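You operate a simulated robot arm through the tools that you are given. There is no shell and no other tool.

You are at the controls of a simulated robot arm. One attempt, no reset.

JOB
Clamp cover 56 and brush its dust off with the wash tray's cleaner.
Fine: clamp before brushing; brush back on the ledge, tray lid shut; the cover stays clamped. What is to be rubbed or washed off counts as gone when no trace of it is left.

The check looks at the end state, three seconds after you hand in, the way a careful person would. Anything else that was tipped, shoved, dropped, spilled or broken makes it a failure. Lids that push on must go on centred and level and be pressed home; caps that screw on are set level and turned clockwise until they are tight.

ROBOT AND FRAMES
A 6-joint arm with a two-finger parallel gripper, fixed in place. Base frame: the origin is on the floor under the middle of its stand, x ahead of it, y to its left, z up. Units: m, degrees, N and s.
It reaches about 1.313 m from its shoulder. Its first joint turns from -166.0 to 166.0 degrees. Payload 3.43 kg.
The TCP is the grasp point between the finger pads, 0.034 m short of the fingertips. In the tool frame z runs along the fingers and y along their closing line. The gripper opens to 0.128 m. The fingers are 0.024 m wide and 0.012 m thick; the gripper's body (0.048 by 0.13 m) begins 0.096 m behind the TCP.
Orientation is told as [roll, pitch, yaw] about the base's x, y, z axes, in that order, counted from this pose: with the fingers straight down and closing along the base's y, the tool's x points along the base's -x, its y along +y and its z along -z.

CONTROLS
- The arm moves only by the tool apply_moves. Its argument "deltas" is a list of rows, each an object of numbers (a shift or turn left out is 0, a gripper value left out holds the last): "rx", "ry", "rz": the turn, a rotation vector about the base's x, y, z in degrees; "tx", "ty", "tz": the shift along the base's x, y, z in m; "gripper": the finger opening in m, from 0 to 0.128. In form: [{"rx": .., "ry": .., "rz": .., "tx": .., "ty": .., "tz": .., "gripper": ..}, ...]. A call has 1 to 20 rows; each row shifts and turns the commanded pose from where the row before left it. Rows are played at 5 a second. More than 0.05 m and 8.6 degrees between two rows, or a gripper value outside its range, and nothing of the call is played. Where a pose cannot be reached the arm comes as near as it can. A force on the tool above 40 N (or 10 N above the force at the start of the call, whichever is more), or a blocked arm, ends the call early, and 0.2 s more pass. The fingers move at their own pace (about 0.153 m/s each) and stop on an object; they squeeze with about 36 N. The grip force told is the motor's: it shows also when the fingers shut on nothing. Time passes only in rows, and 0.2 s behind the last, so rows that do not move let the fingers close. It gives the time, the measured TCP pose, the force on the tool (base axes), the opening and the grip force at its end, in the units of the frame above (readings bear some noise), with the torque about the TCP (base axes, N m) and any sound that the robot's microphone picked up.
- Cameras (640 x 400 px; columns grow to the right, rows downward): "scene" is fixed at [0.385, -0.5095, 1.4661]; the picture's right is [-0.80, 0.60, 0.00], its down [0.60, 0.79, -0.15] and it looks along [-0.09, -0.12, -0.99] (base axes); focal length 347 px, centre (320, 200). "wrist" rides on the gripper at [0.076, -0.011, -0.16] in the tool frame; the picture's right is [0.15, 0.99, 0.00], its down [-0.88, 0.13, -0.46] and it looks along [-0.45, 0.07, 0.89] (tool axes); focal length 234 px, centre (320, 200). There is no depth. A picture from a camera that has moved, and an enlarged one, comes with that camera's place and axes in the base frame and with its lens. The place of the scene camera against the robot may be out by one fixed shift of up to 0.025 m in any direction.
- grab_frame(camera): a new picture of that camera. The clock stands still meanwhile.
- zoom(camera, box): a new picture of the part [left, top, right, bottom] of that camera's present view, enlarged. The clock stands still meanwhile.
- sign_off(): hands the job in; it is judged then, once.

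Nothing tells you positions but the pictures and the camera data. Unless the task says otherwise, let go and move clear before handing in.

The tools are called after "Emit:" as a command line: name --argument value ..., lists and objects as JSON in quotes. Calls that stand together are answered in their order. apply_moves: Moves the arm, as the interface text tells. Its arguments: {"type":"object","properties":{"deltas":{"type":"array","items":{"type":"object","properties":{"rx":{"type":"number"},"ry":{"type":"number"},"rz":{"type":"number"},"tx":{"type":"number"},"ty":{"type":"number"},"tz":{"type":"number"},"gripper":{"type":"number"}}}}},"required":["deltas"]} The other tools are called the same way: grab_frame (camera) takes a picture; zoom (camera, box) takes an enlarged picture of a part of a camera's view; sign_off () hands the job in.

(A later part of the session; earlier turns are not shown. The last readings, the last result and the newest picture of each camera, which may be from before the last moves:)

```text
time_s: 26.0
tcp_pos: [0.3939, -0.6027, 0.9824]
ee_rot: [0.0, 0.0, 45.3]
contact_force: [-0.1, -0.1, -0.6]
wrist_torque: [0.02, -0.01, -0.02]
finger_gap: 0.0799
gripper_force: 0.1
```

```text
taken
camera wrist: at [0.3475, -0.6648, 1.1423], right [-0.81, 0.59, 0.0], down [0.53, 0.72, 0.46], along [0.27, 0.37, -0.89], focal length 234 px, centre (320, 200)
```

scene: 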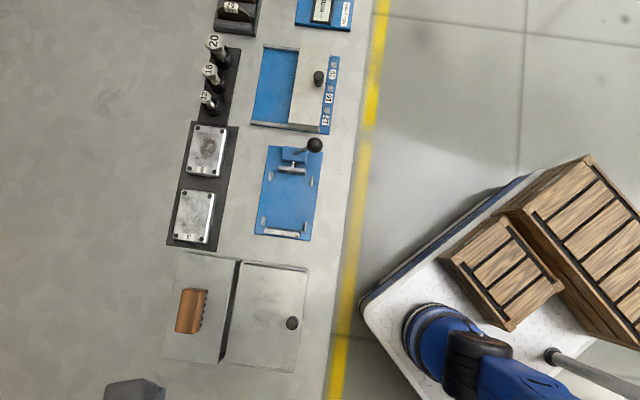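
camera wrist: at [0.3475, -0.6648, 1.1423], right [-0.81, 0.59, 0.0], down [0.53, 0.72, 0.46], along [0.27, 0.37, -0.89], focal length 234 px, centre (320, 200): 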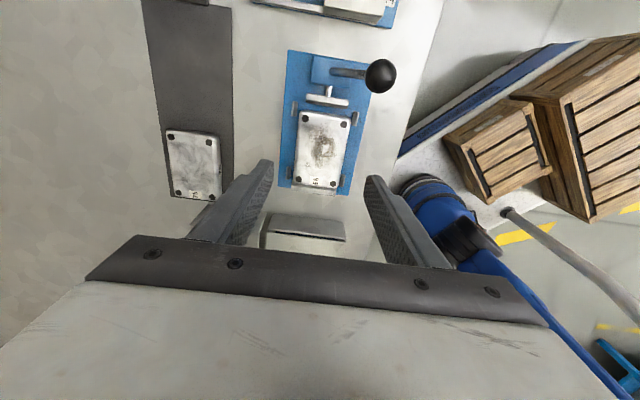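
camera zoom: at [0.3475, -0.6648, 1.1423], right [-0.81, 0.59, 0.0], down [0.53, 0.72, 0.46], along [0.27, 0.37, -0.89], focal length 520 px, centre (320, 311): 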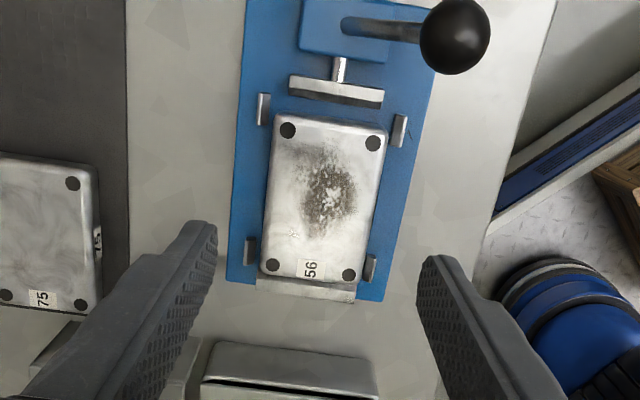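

The cover lies between the posts. I'll enlarge its far end to check that it isn't perched on the stop bar.

Emit:
zoom --camera "wrist" --box '[285, 155, 365, 205]'

Emit:
zoom --camera "wrist" --box '[285, 95, 365, 145]'

Emit:
zoom --camera "wrist" --box '[270, 45, 410, 200]'

```text
8.00 times, centred on (325, 180) of wrist
camera zoom: at [0.3475, -0.6648, 1.1423], right [-0.81, 0.59, 0.0], down [0.53, 0.72, 0.46], along [0.27, 0.37, -0.89], focal length 1873 px, centre (280, 360)
```

zoom: 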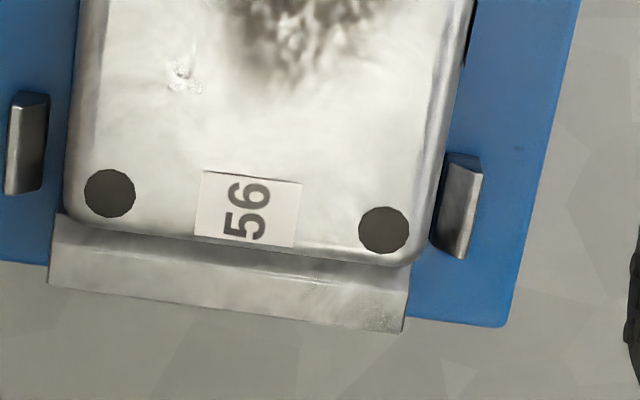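

```text
8.00 times, centred on (325, 120) of wrist
camera zoom: at [0.3475, -0.6648, 1.1423], right [-0.81, 0.59, 0.0], down [0.53, 0.72, 0.46], along [0.27, 0.37, -0.89], focal length 1873 px, centre (280, 840)
```

zoom: 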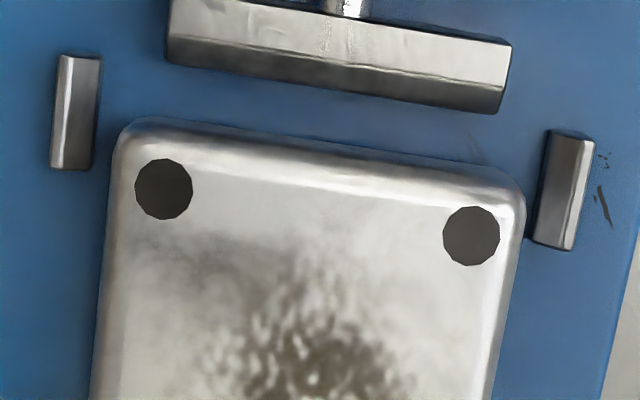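

```text
2.58 times, centred on (340, 122) of wrist
camera zoom: at [0.3475, -0.6648, 1.1423], right [-0.81, 0.59, 0.0], down [0.53, 0.72, 0.46], along [0.27, 0.37, -0.89], focal length 604 px, centre (268, 400)
```

zoom: 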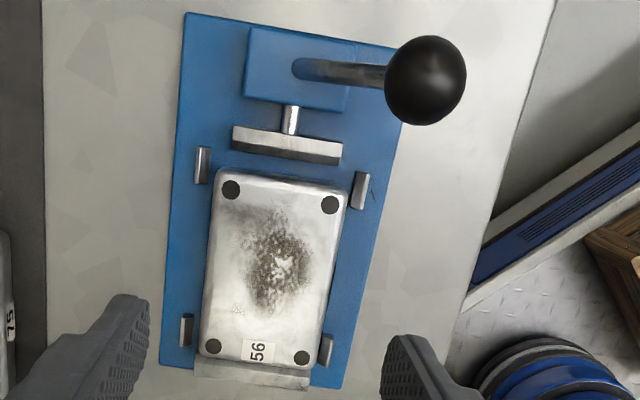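

The four holes measure level, so cover 56 lies flat between the posts. Before touching the lever I'll enlarge its base to see which way it pivots.

Emit:
zoom --camera "wrist" --box '[300, 45, 410, 115]'

Emit:
zoom --camera "wrist" --box '[305, 50, 365, 90]'

```text
5.71 times, centred on (355, 80) of wrist
camera zoom: at [0.3475, -0.6648, 1.1423], right [-0.81, 0.59, 0.0], down [0.53, 0.72, 0.46], along [0.27, 0.37, -0.89], focal length 1338 px, centre (120, 886)
```

zoom: 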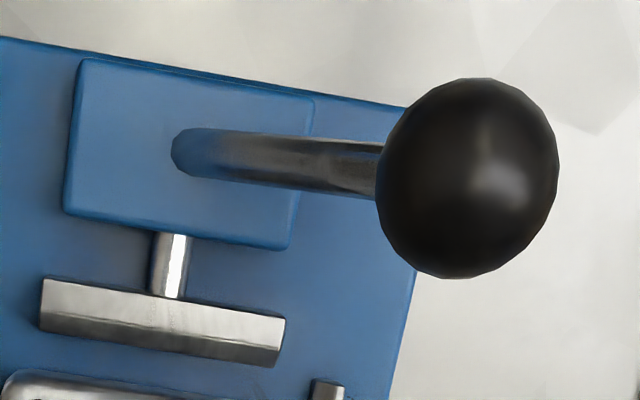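

```text
10.00 times, centred on (335, 70) of wrist
camera zoom: at [0.3475, -0.6648, 1.1423], right [-0.81, 0.59, 0.0], down [0.53, 0.72, 0.46], along [0.27, 0.37, -0.89], focal length 2342 px, centre (170, 1500)
```

zoom: 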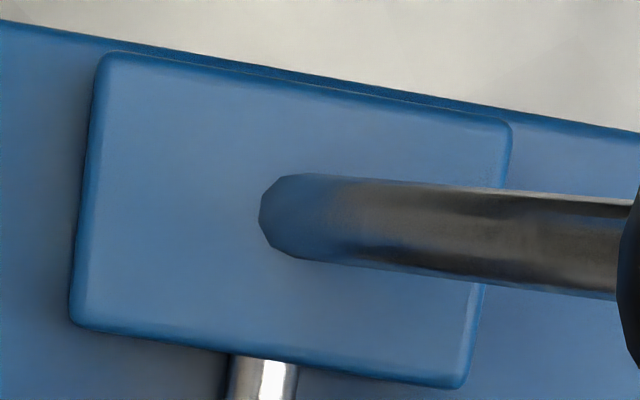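

The rod goes into the top centre of the body and leans straight toward the robot, so the hinge axis isn't obvious. I'll bring the open fingers over the ball and test it gently, starting with a check from just above.

Emit:
apply_moves --deltas '[{"tz": 0.02, "gripper": 0.064}, {"tx": -0.03, "ty": -0.012}, {"tx": -0.03, "ty": -0.012}, {"tx": -0.028, "ty": -0.0095}, {}]'

Emit:
grab_frame --camera "wrist"

Emit:
zoom --camera "wrist" --box '[240, 110, 400, 230]'

```text
time_s: 27.2
tcp_pos: [0.3054, -0.6383, 1.0021]
ee_rot: [0.0, 0.0, 45.2]
contact_force: [0.2, 0.5, 0.5]
wrist_torque: [-0.03, -0.02, 0.0]
finger_gap: 0.0643
gripper_force: 0.0
```

```text
taken
camera wrist: at [0.2591, -0.6991, 1.1615], right [-0.81, 0.59, 0.0], down [0.53, 0.72, 0.46], along [0.27, 0.37, -0.89], focal length 234 px, centre (320, 200)
```

wrist: 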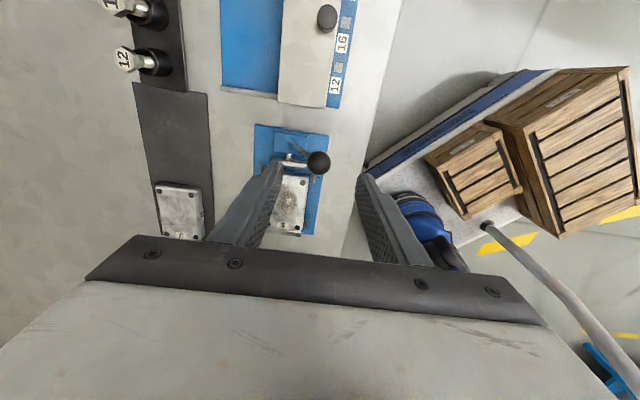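

```text
3.33 times, centred on (320, 170) of wrist
camera zoom: at [0.2591, -0.6991, 1.1615], right [-0.81, 0.59, 0.0], down [0.53, 0.72, 0.46], along [0.27, 0.37, -0.89], focal length 781 px, centre (320, 300)
```

zoom: 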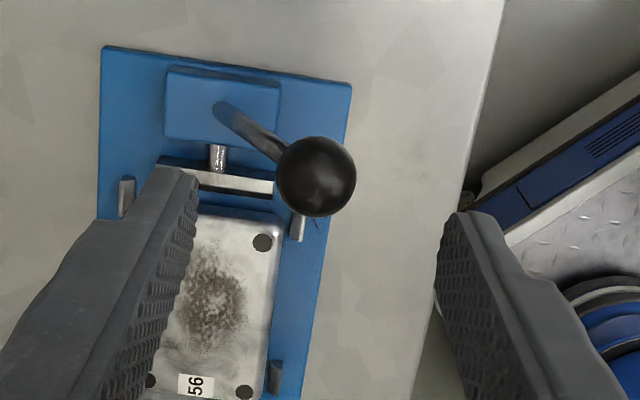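

The ball is right under the TCP at about (0.306, -0.638, 0.926). I'll descend so the fingers straddle it, close on it, and then try tiny pushes.

Emit:
apply_moves --deltas '[{"tz": -0.03}, {"tz": -0.02}, {"tz": -0.012}, {}]'

Emit:
zoom --camera "wrist" --box '[240, 110, 400, 230]'

```text
time_s: 28.2
tcp_pos: [0.3046, -0.6364, 0.9399]
ee_rot: [-0.1, -0.2, 45.2]
contact_force: [0.3, -0.1, 0.3]
wrist_torque: [-0.03, 0.0, -0.01]
finger_gap: 0.0641
gripper_force: 0.0
```

```text
3.33 times, centred on (320, 170) of wrist
camera zoom: at [0.2591, -0.6988, 1.0995], right [-0.81, 0.59, 0.0], down [0.53, 0.72, 0.46], along [0.27, 0.37, -0.89], focal length 781 px, centre (320, 300)
```

zoom: 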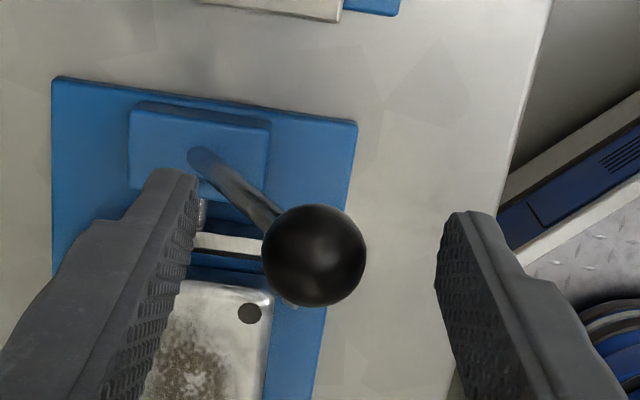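

The ball is centred between the fingers. I'll narrow to a loose cage around it and nudge 4 mm away from the robot side to see if it swings over.

Emit:
apply_moves --deltas '[{"gripper": 0.03}, {"gripper": 0.03}, {"gripper": 0.03}]'

Emit:
apply_moves --deltas '[{"tx": 0.0014, "ty": -0.0014}, {"tx": 0.0014, "ty": -0.0014}, {}]'

```text
time_s: 29.0
tcp_pos: [0.3042, -0.6366, 0.941]
ee_rot: [0.0, -0.1, 45.1]
contact_force: [3.8, -4.4, 1.3]
wrist_torque: [-0.12, -0.14, 0.01]
finger_gap: 0.0327
gripper_force: 2.6
```

```text
time_s: 29.8
tcp_pos: [0.3075, -0.639, 0.9398]
ee_rot: [-0.2, -0.1, 45.2]
contact_force: [0.1, 1.8, -0.1]
wrist_torque: [0.03, 0.01, 0.02]
finger_gap: 0.0303
gripper_force: 0.5
```

The ball was slightly toward one finger, and that contact has gone. I'll continue with small pushes away from the robot.

Emit:
apply_moves --deltas '[{"tx": 0.0014, "ty": -0.0014}, {"tx": 0.0014, "ty": -0.0014}, {}]'

Emit:
apply_moves --deltas '[{"tx": 0.0014, "ty": -0.0014}, {}]'

Emit:
zoom --camera "wrist" --box '[240, 110, 400, 230]'

```text
time_s: 30.6
tcp_pos: [0.3096, -0.6428, 0.9407]
ee_rot: [-0.1, -0.1, 45.2]
contact_force: [-0.1, -0.2, -0.3]
wrist_torque: [0.01, 0.01, -0.01]
finger_gap: 0.0302
gripper_force: 0.4
```

```text
time_s: 31.2
tcp_pos: [0.311, -0.6442, 0.9408]
ee_rot: [-0.2, 0.0, 45.3]
contact_force: [-0.4, 0.1, 0.2]
wrist_torque: [0.01, -0.03, -0.01]
finger_gap: 0.03
gripper_force: 0.2
```

```text
3.33 times, centred on (320, 170) of wrist
camera zoom: at [0.2659, -0.7058, 1.1], right [-0.81, 0.59, 0.0], down [0.53, 0.72, 0.46], along [0.27, 0.37, -0.89], focal length 781 px, centre (320, 300)
```

zoom: 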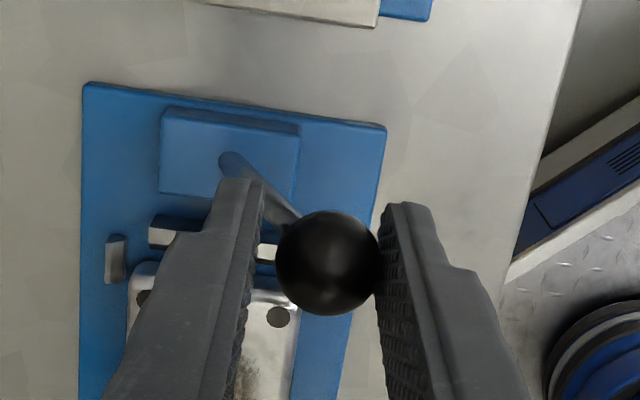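

The lever swings freely away from the robot, with the ball already moved about 6 mm at no force. I'll keep pushing in that direction and watch the pusher.

Emit:
apply_moves --deltas '[{"tx": 0.0028, "ty": -0.0028}, {"tx": 0.0028, "ty": -0.0028}, {"tx": 0.0028, "ty": -0.0028}, {}]'

Emit:
zoom --camera "wrist" --box '[240, 110, 400, 230]'

```text
time_s: 32.2
tcp_pos: [0.3206, -0.6524, 0.9411]
ee_rot: [-0.2, -0.1, 45.2]
contact_force: [-0.1, -0.3, 0.1]
wrist_torque: [-0.02, 0.0, -0.03]
finger_gap: 0.03
gripper_force: 0.1
```

```text
3.33 times, centred on (320, 170) of wrist
camera zoom: at [0.2743, -0.7145, 1.0998], right [-0.81, 0.59, 0.0], down [0.53, 0.72, 0.46], along [0.27, 0.37, -0.89], focal length 781 px, centre (320, 300)
```

zoom: 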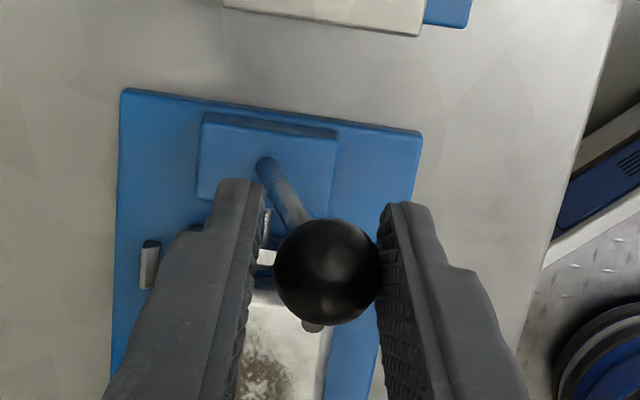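

It is still moving freely in an arc over the body, so the hinge runs along the pusher direction. I'll continue past vertical.

Emit:
apply_moves --deltas '[{"tx": 0.0035, "ty": -0.0035}, {"tx": 0.0035, "ty": -0.0035}, {"tx": 0.0035, "ty": -0.0035}, {}]'

Emit:
zoom --camera "wrist" --box '[240, 110, 400, 230]'

```text
time_s: 33.2
tcp_pos: [0.3302, -0.663, 0.9396]
ee_rot: [-0.1, -0.1, 45.2]
contact_force: [0.5, 0.5, -0.3]
wrist_torque: [0.03, 0.0, 0.03]
finger_gap: 0.0297
gripper_force: 0.2
```

```text
3.33 times, centred on (320, 170) of wrist
camera zoom: at [0.2846, -0.7245, 1.0996], right [-0.81, 0.59, 0.0], down [0.53, 0.72, 0.46], along [0.27, 0.37, -0.89], focal length 781 px, centre (320, 300)
```

zoom: 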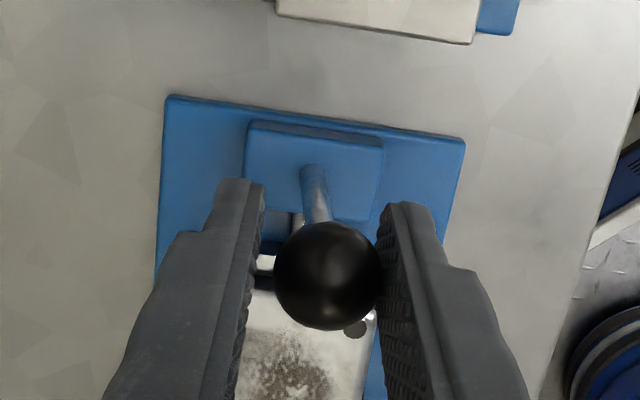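

It is near vertical now. I'll continue over to the other side.

Emit:
apply_moves --deltas '[{"tx": 0.0035, "ty": -0.0035}, {"tx": 0.0035, "ty": -0.0035}, {"tx": 0.0035, "ty": -0.0035}, {}]'

Emit:
zoom --camera "wrist" --box '[240, 110, 400, 230]'

```text
time_s: 34.2
tcp_pos: [0.3395, -0.6739, 0.9394]
ee_rot: [-0.1, -0.1, 45.2]
contact_force: [-0.3, -0.3, -0.2]
wrist_torque: [0.0, -0.03, 0.0]
finger_gap: 0.0299
gripper_force: 0.1
```

```text
3.33 times, centred on (320, 170) of wrist
camera zoom: at [0.295, -0.7354, 1.0995], right [-0.81, 0.59, 0.0], down [0.53, 0.72, 0.46], along [0.27, 0.37, -0.89], focal length 781 px, centre (320, 300)
```

zoom: 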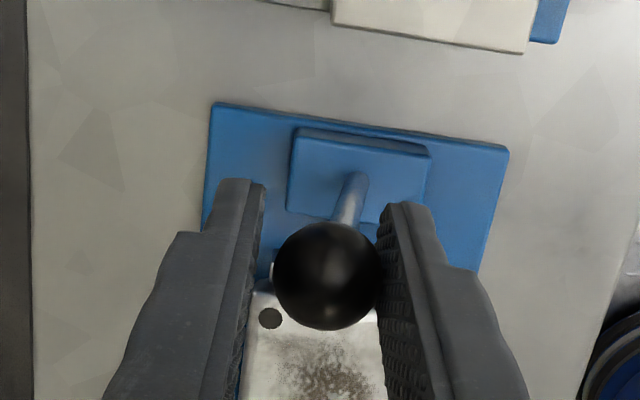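

The lever is past vertical with the ball still following. I'll continue in smaller steps and watch for resistance.

Emit:
apply_moves --deltas '[{"tx": 0.0028, "ty": -0.0028}, {"tx": 0.0028, "ty": -0.0028}, {}]'

Emit:
apply_moves --deltas '[{"tx": 0.0028, "ty": -0.0028}, {"tx": 0.0028, "ty": -0.0028}, {}]'

Emit:
zoom --camera "wrist" --box '[240, 110, 400, 230]'

```text
time_s: 35.0
tcp_pos: [0.3458, -0.6793, 0.9399]
ee_rot: [-0.1, -0.1, 45.1]
contact_force: [0.1, -0.7, 0.3]
wrist_torque: [-0.02, 0.03, 0.0]
finger_gap: 0.0302
gripper_force: 0.1
```

```text
time_s: 35.8
tcp_pos: [0.3525, -0.6853, 0.94]
ee_rot: [-0.1, -0.1, 45.2]
contact_force: [-0.2, 0.7, 0.5]
wrist_torque: [0.02, -0.04, 0.0]
finger_gap: 0.0299
gripper_force: 0.1
```

```text
3.33 times, centred on (320, 170) of wrist
camera zoom: at [0.3061, -0.7464, 1.0993], right [-0.81, 0.59, 0.0], down [0.53, 0.72, 0.46], along [0.27, 0.37, -0.89], focal length 781 px, centre (320, 300)
```

zoom: 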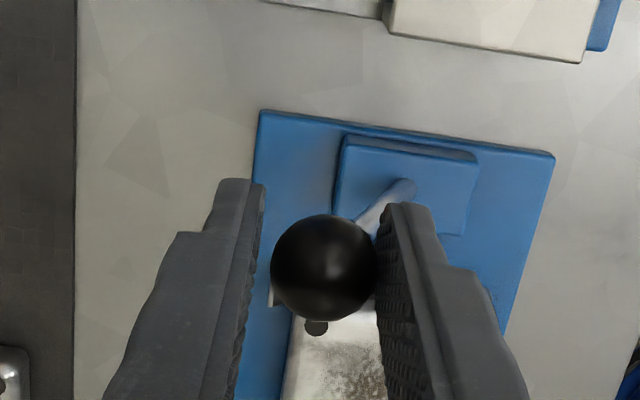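

The lever is about 20° past vertical. I'll continue pushing to its stop.

Emit:
apply_moves --deltas '[{"tx": 0.0028, "ty": -0.0028}, {"tx": 0.0021, "ty": -0.0021}, {}]'

Emit:
apply_moves --deltas '[{"tx": 0.0021, "ty": -0.0021}, {"tx": 0.0021, "ty": -0.0021}, {}]'

Emit:
apply_moves --deltas '[{"tx": 0.0021, "ty": -0.0021}, {}]'

Emit:
zoom --camera "wrist" --box '[240, 110, 400, 230]'

```text
time_s: 36.6
tcp_pos: [0.3572, -0.6888, 0.9402]
ee_rot: [-0.1, -0.1, 45.2]
contact_force: [-0.1, -0.6, 0.8]
wrist_torque: [0.0, -0.02, 0.03]
finger_gap: 0.03
gripper_force: 0.2
```

```text
time_s: 37.4
tcp_pos: [0.3603, -0.6931, 0.9408]
ee_rot: [-0.1, 0.0, 45.1]
contact_force: [-7.3, 7.3, 3.1]
wrist_torque: [0.26, 0.28, 0.01]
finger_gap: 0.0355
gripper_force: 5.2
```

```text
time_s: 38.0
tcp_pos: [0.3629, -0.6949, 0.941]
ee_rot: [-0.1, -0.1, 45.1]
contact_force: [-10.5, 13.8, 4.1]
wrist_torque: [0.57, 0.38, -0.05]
finger_gap: 0.0399
gripper_force: 9.4
```

```text
3.33 times, centred on (320, 170) of wrist
camera zoom: at [0.3168, -0.7568, 1.1002], right [-0.81, 0.59, 0.0], down [0.53, 0.72, 0.46], along [0.27, 0.37, -0.89], focal length 781 px, centre (320, 300)
```

zoom: 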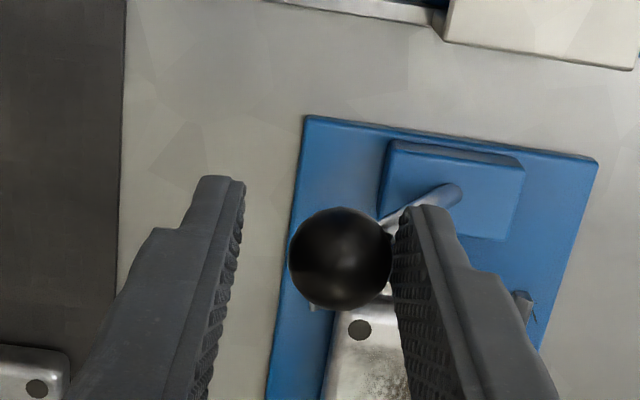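

There is firm resistance now, with the lever about as far over as it started on the other side. I'll open, rise straight up and look at the pusher.

Emit:
apply_moves --deltas '[{"gripper": 0.05}, {"gripper": 0.064}, {"tz": 0.03}, {"tz": 0.04}, {"tx": 0.03, "ty": 0.03}, {"tx": 0.02, "ty": 0.03}, {}]'

Emit:
grab_frame --camera "wrist"

Emit:
zoom --camera "wrist" --box '[260, 40, 420, 200]'

```text
time_s: 39.6
tcp_pos: [0.4131, -0.6366, 1.0106]
ee_rot: [0.0, 0.0, 45.2]
contact_force: [0.3, -0.4, 0.6]
wrist_torque: [-0.03, -0.01, -0.01]
finger_gap: 0.0638
gripper_force: 0.0
```

```text
taken
camera wrist: at [0.3679, -0.6975, 1.1698], right [-0.81, 0.59, 0.0], down [0.53, 0.72, 0.46], along [0.27, 0.37, -0.89], focal length 234 px, centre (320, 200)
```

wrist: 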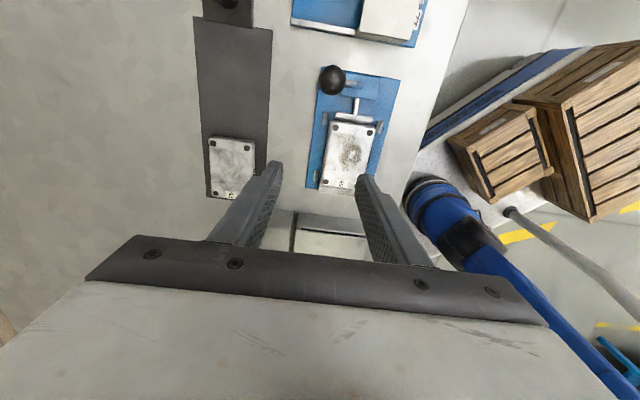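

```text
2.50 times, centred on (340, 120) of wrist
camera zoom: at [0.3679, -0.6975, 1.1698], right [-0.81, 0.59, 0.0], down [0.53, 0.72, 0.46], along [0.27, 0.37, -0.89], focal length 585 px, centre (270, 400)
```

zoom: 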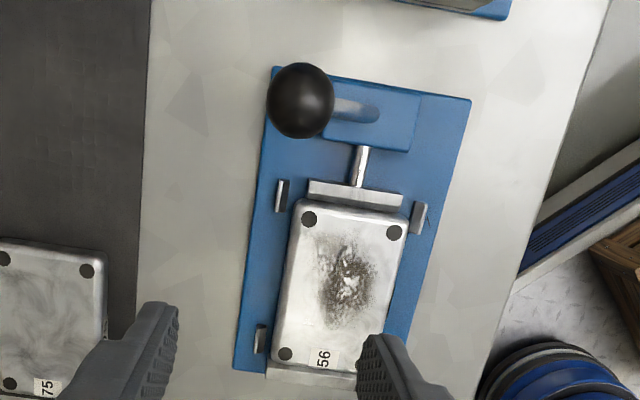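

The pusher rod has extended and its bar is against the cover. I'll enlarge both ends to check the clamping.

Emit:
zoom --camera "wrist" --box '[315, 60, 405, 135]'

Emit:
zoom --camera "wrist" --box '[310, 140, 400, 215]'

Emit:
zoom --camera "scene" --box '[240, 130, 330, 250]'

```text
5.33 times, centred on (360, 98) of wrist
camera zoom: at [0.3679, -0.6975, 1.1698], right [-0.81, 0.59, 0.0], down [0.53, 0.72, 0.46], along [0.27, 0.37, -0.89], focal length 1249 px, centre (107, 747)
```

zoom: 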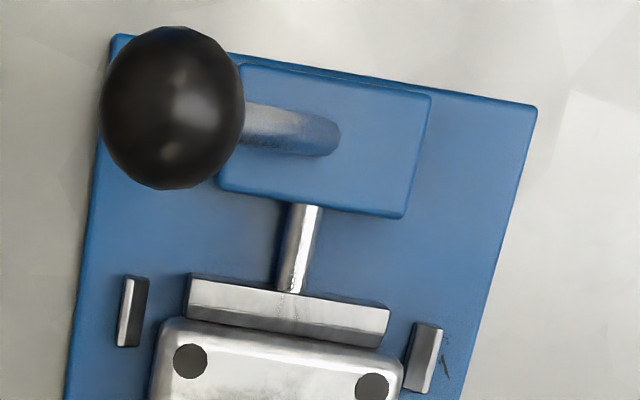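

```text
5.33 times, centred on (355, 178) of wrist
camera zoom: at [0.3679, -0.6975, 1.1698], right [-0.81, 0.59, 0.0], down [0.53, 0.72, 0.46], along [0.27, 0.37, -0.89], focal length 1249 px, centre (133, 320)
```

zoom: 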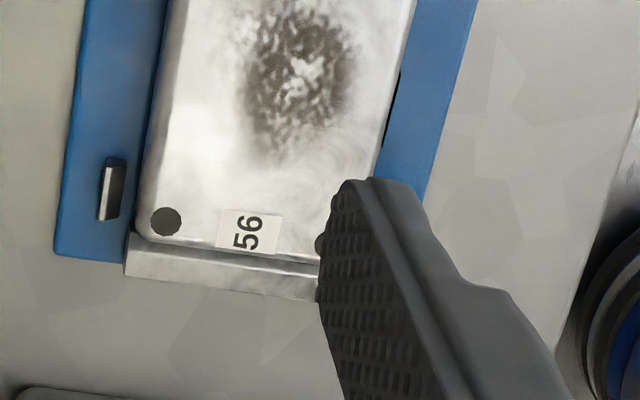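

```text
3.33 times, centred on (285, 190) of scene
camera zoom: at [0.385, -0.5095, 1.4661], right [-0.8, 0.6, 0.0], down [0.6, 0.79, -0.15], along [-0.09, -0.12, -0.99], focal length 1156 px, centre (437, 233)
```

zoom: 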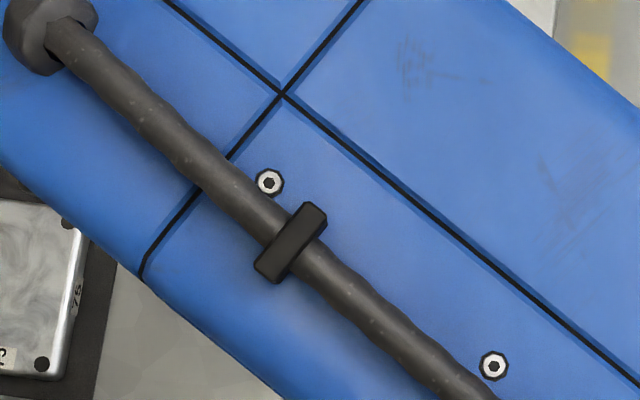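

The lever stays over and the pusher touches the cover. To see whether the cover's far end touches the stop bar, I'll move the camera directly above that gap.

Emit:
apply_moves --deltas '[{"tx": 0.019, "ty": 0.043}, {"tx": 0.019, "ty": 0.043}, {"tx": 0.02, "ty": 0.042}, {}]'

Emit:
grab_frame --camera "wrist"

Emit:
zoom --camera "wrist" --box '[280, 50, 360, 110]'

Emit:
zoom --camera "wrist" --box '[270, 0, 380, 70]'

```text
time_s: 40.6
tcp_pos: [0.4723, -0.5089, 1.0109]
ee_rot: [-0.2, -0.1, 45.2]
contact_force: [0.1, 0.4, -0.3]
wrist_torque: [0.0, 0.01, 0.01]
finger_gap: 0.0639
gripper_force: 0.0
```

```text
taken
camera wrist: at [0.426, -0.5702, 1.1697], right [-0.81, 0.59, 0.0], down [0.53, 0.72, 0.46], along [0.27, 0.37, -0.89], focal length 234 px, centre (320, 200)
```

wrist: 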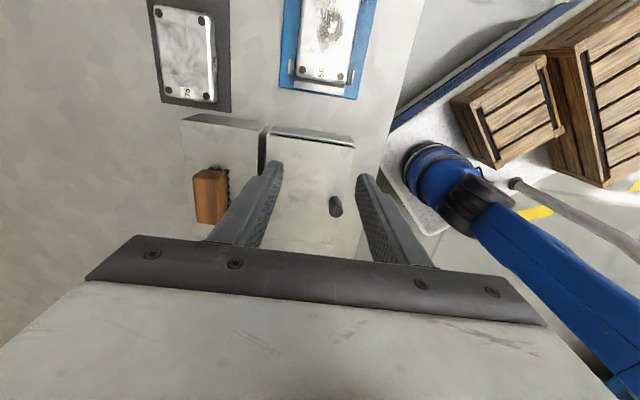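

```text
6.67 times, centred on (320, 80) of wrist
camera zoom: at [0.426, -0.5702, 1.1697], right [-0.81, 0.59, 0.0], down [0.53, 0.72, 0.46], along [0.27, 0.37, -0.89], focal length 1561 px, centre (320, 1000)
```

zoom: 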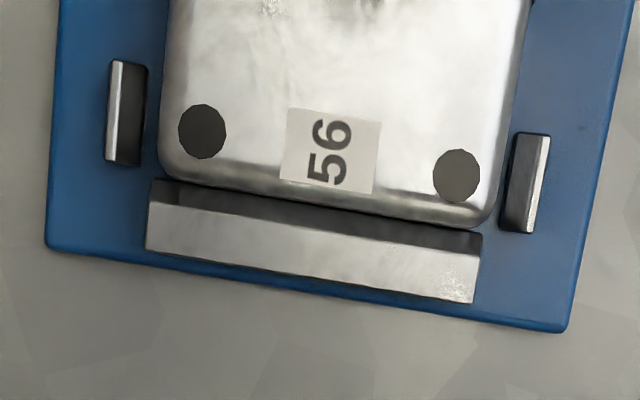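

```text
5.71 times, centred on (325, 35) of wrist
camera zoom: at [0.426, -0.5702, 1.1697], right [-0.81, 0.59, 0.0], down [0.53, 0.72, 0.46], along [0.27, 0.37, -0.89], focal length 1338 px, centre (291, 1143)
```

zoom: 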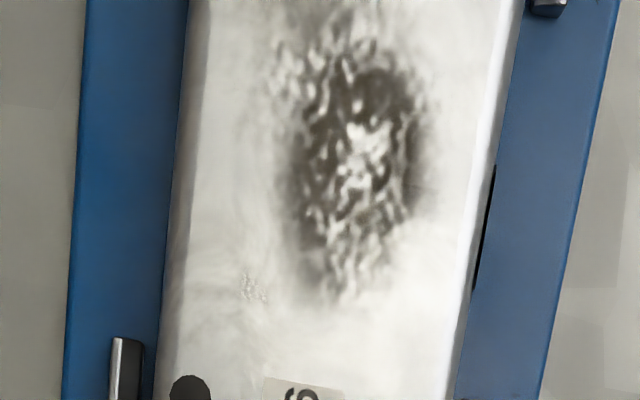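

The cover's far end sits hard against the stop bar with no plate showing between, and the pusher is against the near end, so cover 56 is clamped. Now the tray: I'll enlarge its near edge and the knob from here.

Emit:
zoom --camera "wrist" --box '[255, 115, 365, 185]'

Emit:
zoom --camera "wrist" --box '[280, 170, 370, 240]'

Emit:
zoom --camera "wrist" --box '[180, 110, 290, 240]'

```text
5.71 times, centred on (310, 150) of wrist
camera zoom: at [0.426, -0.5702, 1.1697], right [-0.81, 0.59, 0.0], down [0.53, 0.72, 0.46], along [0.27, 0.37, -0.89], focal length 1338 px, centre (377, 486)
```

zoom: 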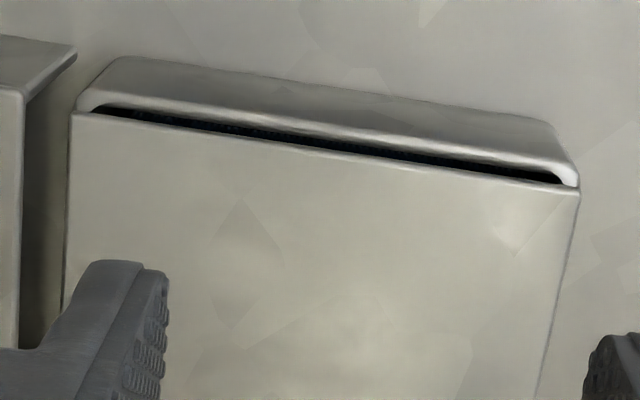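

```text
5.71 times, centred on (325, 205) of wrist
camera zoom: at [0.426, -0.5702, 1.1697], right [-0.81, 0.59, 0.0], down [0.53, 0.72, 0.46], along [0.27, 0.37, -0.89], focal length 1338 px, centre (291, 171)
```

zoom: 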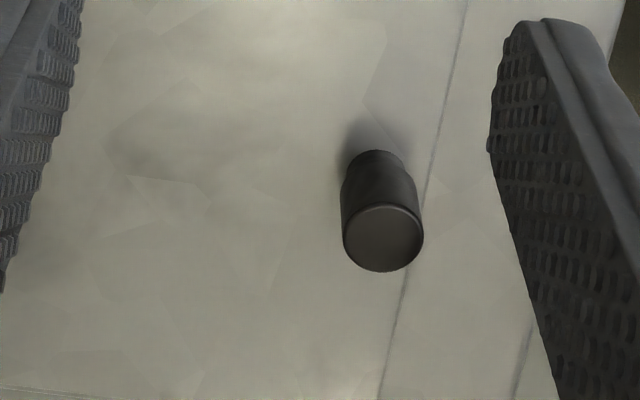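

```text
3.08 times, centred on (235, 175) of wrist
camera zoom: at [0.426, -0.5702, 1.1697], right [-0.81, 0.59, 0.0], down [0.53, 0.72, 0.46], along [0.27, 0.37, -0.89], focal length 720 px, centre (582, 277)
```

zoom: 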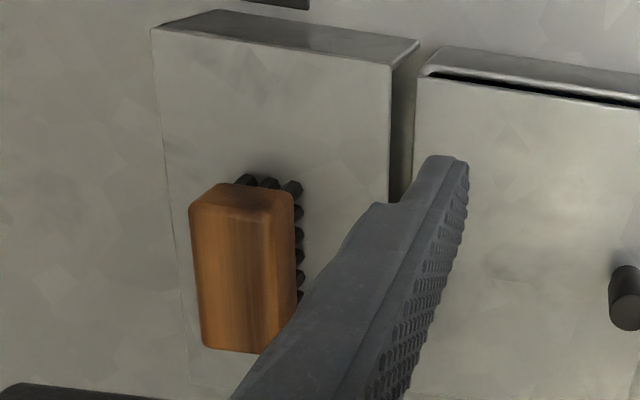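

The lid spans w ≈ 0.108 m with the knob centred near its robot-side edge, so it probably hinges on the ledge side. I'll turn the gripper 90° so the fingers close along the bench axis, which lets the knob pivot between the pads as the lid swings. I'll move above the knob while turning.

Emit:
apply_moves --deltas '[{"tx": 0.0022, "ty": 0.0062, "rz": -8.2}, {"tx": 0.0022, "ty": 0.0062, "rz": -8.2}, {"tx": 0.0022, "ty": 0.0062, "rz": -8.2}, {"tx": 0.0022, "ty": 0.0062, "rz": -8.2}, {"tx": 0.0022, "ty": 0.0063, "rz": -8.2}, {"tx": 0.0022, "ty": 0.0062, "rz": -8.2}, {"tx": 0.0022, "ty": 0.0062, "rz": -8.2}, {"tx": 0.0022, "ty": 0.0063, "rz": -8.2}, {"tx": 0.0022, "ty": 0.0063, "rz": -8.2}, {"tx": 0.002, "ty": 0.0063, "rz": -8.2}, {"tx": 0.002, "ty": 0.0063, "rz": -8.0}, {}]'

Emit:
grab_frame --camera "wrist"

Emit:
zoom --camera "wrist" --box '[240, 90, 400, 220]'

Emit:
grab_frame --camera "scene"

```text
time_s: 43.2
tcp_pos: [0.4953, -0.4386, 1.0103]
ee_rot: [0.0, 0.0, -44.8]
contact_force: [0.2, -0.7, -0.2]
wrist_torque: [0.0, -0.03, -0.01]
finger_gap: 0.064
gripper_force: 0.0
```

```text
taken
camera wrist: at [0.4334, -0.3929, 1.1695], right [0.59, 0.8, 0.0], down [0.72, -0.53, 0.46], along [0.37, -0.27, -0.89], focal length 234 px, centre (320, 200)
```

wrist: 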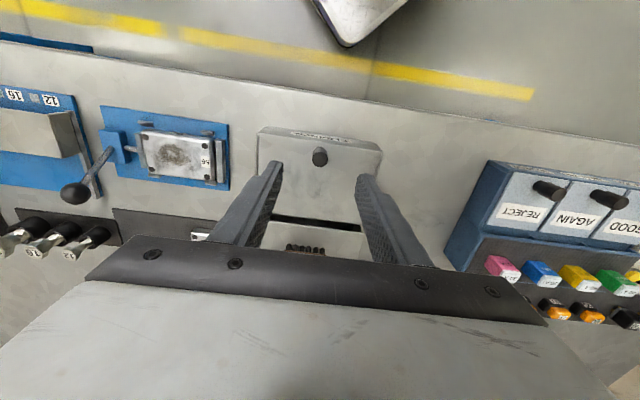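

```text
3.08 times, centred on (320, 155) of wrist
camera zoom: at [0.4334, -0.3929, 1.1695], right [0.59, 0.8, 0.0], down [0.72, -0.53, 0.46], along [0.37, -0.27, -0.89], focal length 720 px, centre (320, 338)
```

zoom: 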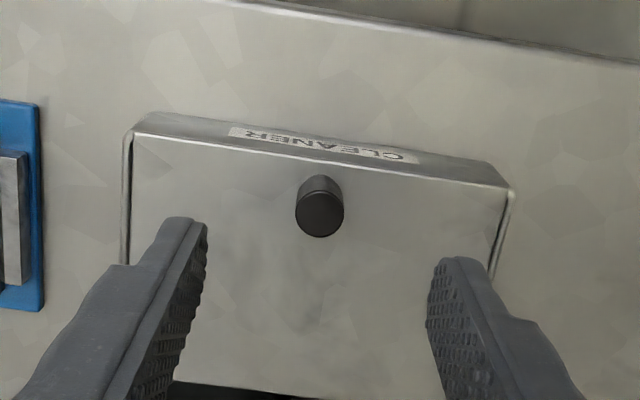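

```text
taken
```

scene: 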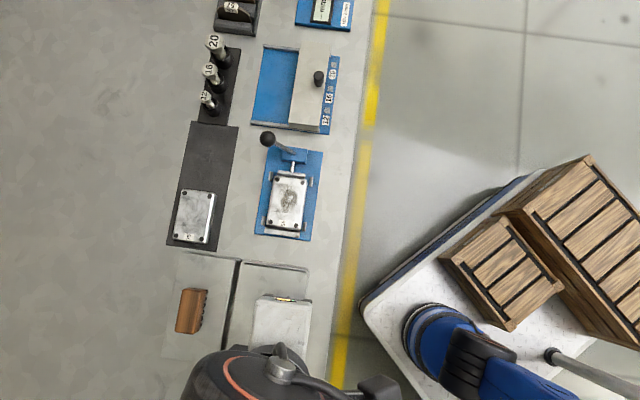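

The tray carries a CLEANER label, and the fingers now straddle the knob. I'll correct by about 2 mm, descend to just above the lid and grip the knob.

Emit:
apply_moves --deltas '[{"tx": 0.002, "ty": -0.0015, "gripper": 0.05}, {"tz": -0.03}, {"tz": -0.03}, {"tz": -0.018}, {"tz": -0.008}, {}]'

Emit:
zoom --camera "wrist" --box '[240, 110, 400, 240]'

```text
time_s: 44.6
tcp_pos: [0.4961, -0.4405, 0.925]
ee_rot: [-0.1, -0.1, -44.8]
contact_force: [-0.3, 0.3, 0.6]
wrist_torque: [0.01, 0.0, 0.03]
finger_gap: 0.05
gripper_force: 0.0
```

```text
3.08 times, centred on (320, 175) of wrist
camera zoom: at [0.4356, -0.3945, 1.0837], right [0.59, 0.81, 0.0], down [0.72, -0.53, 0.46], along [0.37, -0.27, -0.89], focal length 720 px, centre (320, 277)
```

zoom: 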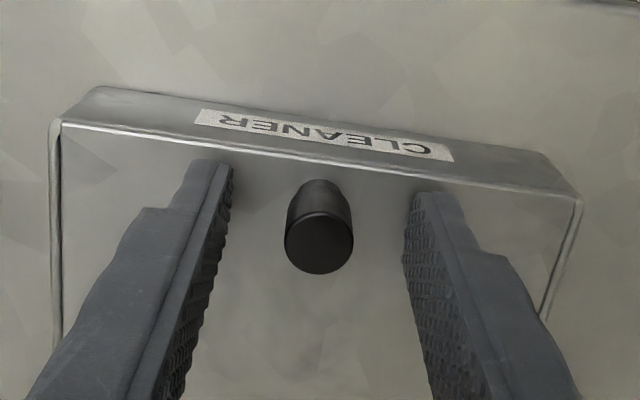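

The knob is centred between the pads. I'll close on it, then lift just a few millimetres to test how the lid moves.

Emit:
apply_moves --deltas '[{"gripper": 0.025}, {"gripper": 0.01}, {"gripper": 0.01}, {"gripper": 0.01}]'

Emit:
apply_moves --deltas '[{"tz": 0.002}, {"tz": 0.002}, {"tz": 0.002}, {}]'

Emit:
grab_frame --camera "wrist"

Emit:
zoom --camera "wrist" --box '[240, 110, 400, 240]'

```text
time_s: 45.6
tcp_pos: [0.498, -0.4391, 0.9249]
ee_rot: [-0.1, 0.0, -44.9]
contact_force: [-4.0, -3.7, -1.5]
wrist_torque: [-0.11, -0.03, -0.01]
finger_gap: 0.0175
gripper_force: 44.3
```

```text
time_s: 46.6
tcp_pos: [0.4976, -0.4397, 0.9295]
ee_rot: [0.0, 0.1, -44.7]
contact_force: [-0.7, -1.0, -36.6]
wrist_torque: [0.11, 0.01, -0.01]
finger_gap: 0.0176
gripper_force: 45.1
```

```text
taken
camera wrist: at [0.436, -0.3954, 1.0889], right [0.59, 0.81, 0.0], down [0.72, -0.53, 0.45], along [0.37, -0.27, -0.89], focal length 234 px, centre (320, 200)
```

wrist: 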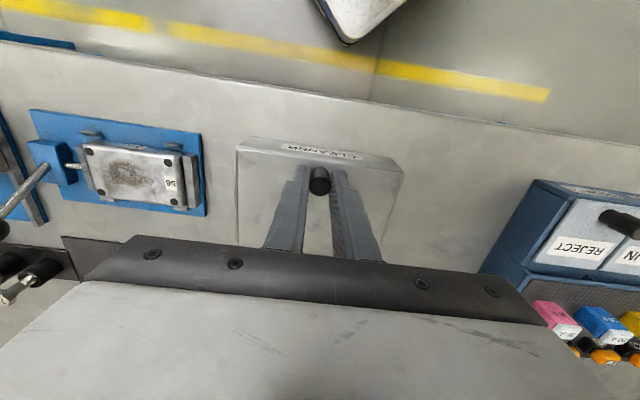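

```text
3.08 times, centred on (320, 175) of wrist
camera zoom: at [0.436, -0.3954, 1.0889], right [0.59, 0.81, 0.0], down [0.72, -0.53, 0.45], along [0.37, -0.27, -0.89], focal length 720 px, centre (320, 277)
```

zoom: 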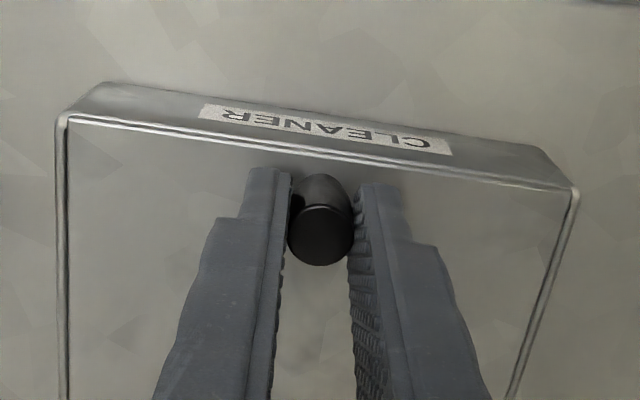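

A 36 N lift did not raise the lid, as the pads slid up the knob instead, so it isn't hinged that way and probably slides. I'll lower back to unload and then try a gentle pull toward the robot.

Emit:
apply_moves --deltas '[{"tz": -0.003}, {"tz": -0.003}, {}]'

Emit:
apply_moves --deltas '[{"tx": -0.0014, "ty": 0.0014}, {}]'

Emit:
apply_moves --deltas '[{"tx": -0.0014, "ty": 0.0014}, {}]'

```text
time_s: 47.4
tcp_pos: [0.4969, -0.4396, 0.9253]
ee_rot: [0.0, -0.3, -44.8]
contact_force: [3.3, -1.3, 35.7]
wrist_torque: [-0.07, -0.19, -0.01]
finger_gap: 0.0178
gripper_force: 45.3
```

```text
time_s: 48.0
tcp_pos: [0.4968, -0.4408, 0.9247]
ee_rot: [-0.1, -0.2, -44.9]
contact_force: [18.3, -14.1, 27.0]
wrist_torque: [-0.39, -0.52, -0.03]
finger_gap: 0.0178
gripper_force: 44.6
```

```text
time_s: 48.6
tcp_pos: [0.4956, -0.4391, 0.9233]
ee_rot: [-0.2, 0.0, -44.9]
contact_force: [26.9, -21.8, 8.2]
wrist_torque: [-0.5, -0.65, 0.01]
finger_gap: 0.0175
gripper_force: 45.2
```

Pulling toward the robot is resisted firmly. I'll undo that and try the opposite way, toward the ledge.

Emit:
apply_moves --deltas '[{"tx": 0.0014, "ty": -0.0014}, {"tx": 0.0014, "ty": -0.0014}, {}]'

Emit:
apply_moves --deltas '[{"gripper": 0.03}, {"gripper": 0.03}, {"tz": 0.001}, {"gripper": 0.01}, {"gripper": 0.01}, {"gripper": 0.01}]'

Emit:
apply_moves --deltas '[{"tx": 0.0014, "ty": -0.0014}, {}]'

Emit:
apply_moves --deltas '[{"tx": 0.0014, "ty": -0.0014}, {}]'

```text
time_s: 49.4
tcp_pos: [0.4961, -0.4391, 0.924]
ee_rot: [-0.1, 0.2, -44.9]
contact_force: [4.2, 4.3, -7.9]
wrist_torque: [1.09, 0.86, 0.0]
finger_gap: 0.0172
gripper_force: 44.9
```

```text
time_s: 50.8
tcp_pos: [0.4966, -0.4405, 0.9247]
ee_rot: [-0.2, -0.1, -44.8]
contact_force: [0.6, 0.7, 0.1]
wrist_torque: [0.1, -0.05, 0.02]
finger_gap: 0.0172
gripper_force: 45.6
```

```text
time_s: 51.4
tcp_pos: [0.4977, -0.4423, 0.9242]
ee_rot: [-0.2, 0.0, -44.8]
contact_force: [-0.6, -0.8, 0.9]
wrist_torque: [0.22, 0.16, 0.0]
finger_gap: 0.0173
gripper_force: 45.4
```

```text
time_s: 52.0
tcp_pos: [0.4988, -0.4436, 0.9248]
ee_rot: [-0.2, -0.2, -44.9]
contact_force: [-0.1, 0.6, 4.7]
wrist_torque: [0.25, 0.15, -0.01]
finger_gap: 0.0175
gripper_force: 45.0
```

The knob moves toward the ledge without lateral resistance. I'll look at the lid to confirm it really slid before going further, since the brush is on that ledge.

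Emit:
grab_frame --camera "wrist"

Emit:
zoom --camera "wrist" --box '[220, 130, 420, 250]'

Emit:
zoom --camera "scene" --box '[160, 245, 320, 375]'

```text
taken
camera wrist: at [0.4381, -0.3975, 1.0846], right [0.59, 0.81, 0.0], down [0.72, -0.53, 0.46], along [0.37, -0.27, -0.89], focal length 234 px, centre (320, 200)
```

wrist: 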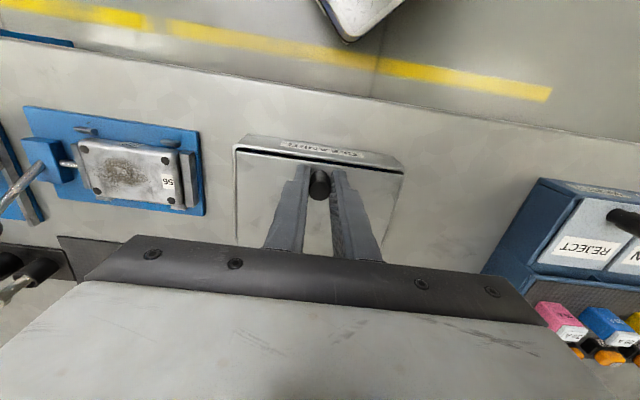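

```text
3.20 times, centred on (320, 190) of wrist
camera zoom: at [0.4381, -0.3975, 1.0846], right [0.59, 0.81, 0.0], down [0.72, -0.53, 0.46], along [0.37, -0.27, -0.89], focal length 749 px, centre (320, 232)
```

zoom: 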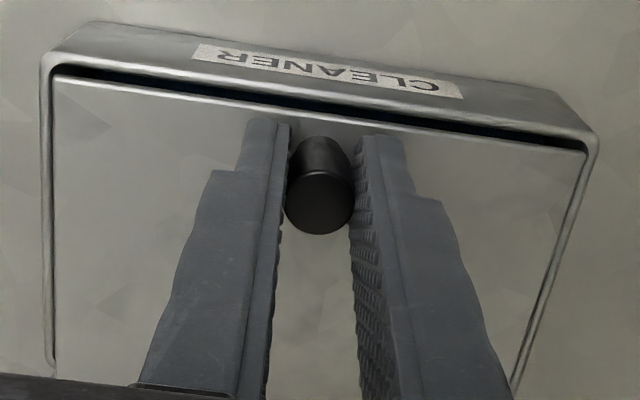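

```text
3.08 times, centred on (240, 310) of scene
camera zoom: at [0.385, -0.5095, 1.4661], right [-0.8, 0.6, 0.0], down [0.6, 0.79, -0.15], along [-0.09, -0.12, -0.99], focal length 1067 px, centre (566, -138)
```

zoom: 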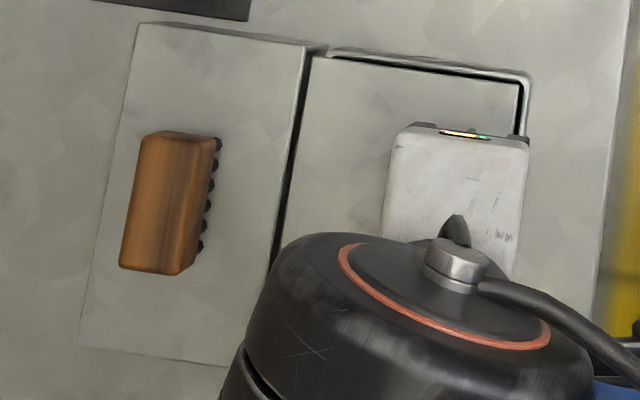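

The lid did slide: a slot opened at the front. The ledge is a hollow shelf about 1 cm higher than the lid, so the lid slides underneath it and the brush shouldn't be touched. I'll keep sliding gradually and check.

Emit:
apply_moves --deltas '[{"tx": 0.0035, "ty": -0.0035}, {"tx": 0.0035, "ty": -0.0035}, {"tx": 0.0035, "ty": -0.0035}, {}]'

Emit:
zoom --camera "scene" --box '[160, 245, 320, 375]'

Emit:
zoom --camera "wrist" --box '[220, 110, 420, 250]'

```text
time_s: 53.0
tcp_pos: [0.5103, -0.4541, 0.9244]
ee_rot: [-0.1, 0.0, -44.8]
contact_force: [0.0, -0.7, -7.5]
wrist_torque: [-0.25, -0.32, 0.01]
finger_gap: 0.0173
gripper_force: 45.3
```

```text
3.08 times, centred on (240, 310) of scene
camera zoom: at [0.385, -0.5095, 1.4661], right [-0.8, 0.6, 0.0], down [0.6, 0.79, -0.15], along [-0.09, -0.12, -0.99], focal length 1067 px, centre (566, -138)
```

zoom: 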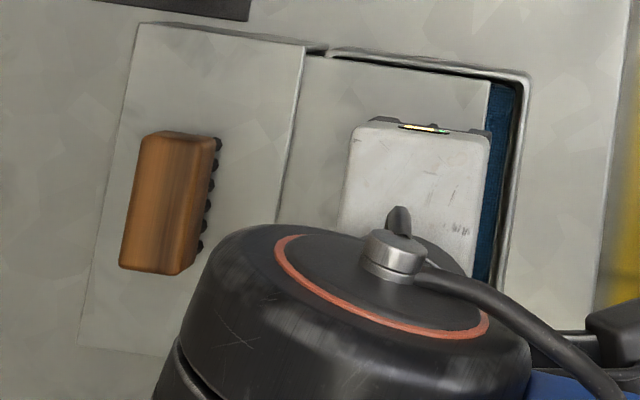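

```text
2.86 times, centred on (320, 180) of wrist
camera zoom: at [0.4487, -0.4082, 1.0846], right [0.59, 0.81, 0.0], down [0.72, -0.53, 0.46], along [0.37, -0.27, -0.89], focal length 669 px, centre (320, 257)
```

zoom: 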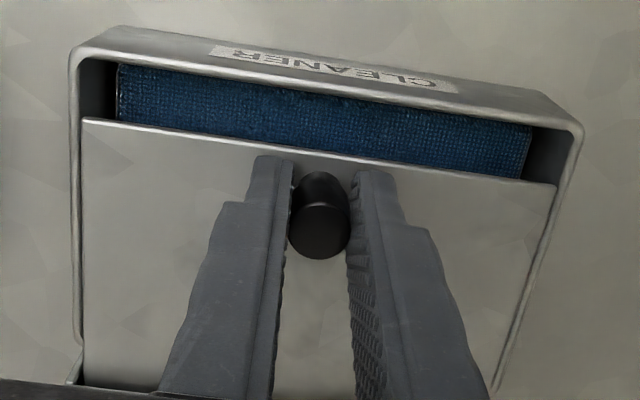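

The lid slides under the ledge and reveals a blue cleaner pad inside, and the brush hasn't moved. I'll continue sliding.

Emit:
apply_moves --deltas '[{"tx": 0.0042, "ty": -0.0042}, {"tx": 0.0042, "ty": -0.0042}, {"tx": 0.0042, "ty": -0.0042}, {"tx": 0.0042, "ty": -0.0042}, {"tx": 0.0042, "ty": -0.0042}, {"tx": 0.0042, "ty": -0.0042}, {"tx": 0.0042, "ty": -0.0042}, {"tx": 0.0042, "ty": -0.0042}, {}]'

Emit:
zoom --camera "scene" --box '[160, 245, 320, 375]'

Emit:
zoom --camera "wrist" --box '[220, 110, 420, 250]'

```text
time_s: 55.0
tcp_pos: [0.544, -0.4874, 0.926]
ee_rot: [-0.1, -0.1, -44.7]
contact_force: [3.7, 4.2, -2.3]
wrist_torque: [0.19, -0.08, 0.04]
finger_gap: 0.0175
gripper_force: 44.8
```

```text
3.08 times, centred on (240, 310) of scene
camera zoom: at [0.385, -0.5095, 1.4661], right [-0.8, 0.6, 0.0], down [0.6, 0.79, -0.15], along [-0.09, -0.12, -0.99], focal length 1067 px, centre (566, -138)
```

zoom: 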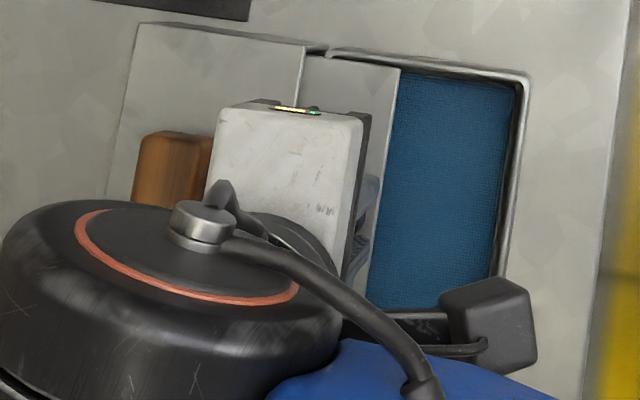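

```text
2.86 times, centred on (320, 180) of wrist
camera zoom: at [0.4823, -0.4418, 1.0846], right [0.59, 0.81, 0.0], down [0.72, -0.53, 0.46], along [0.37, -0.27, -0.89], focal length 669 px, centre (320, 257)
```

zoom: 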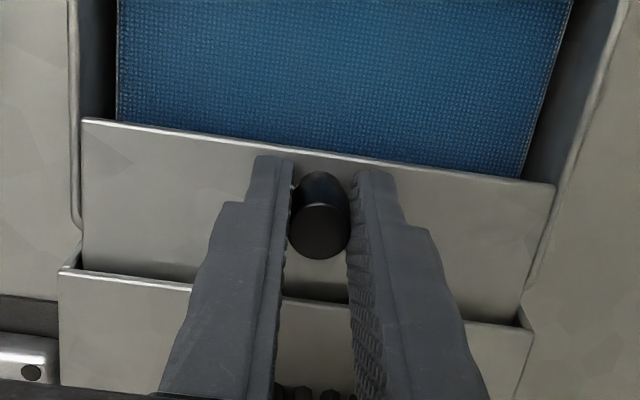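

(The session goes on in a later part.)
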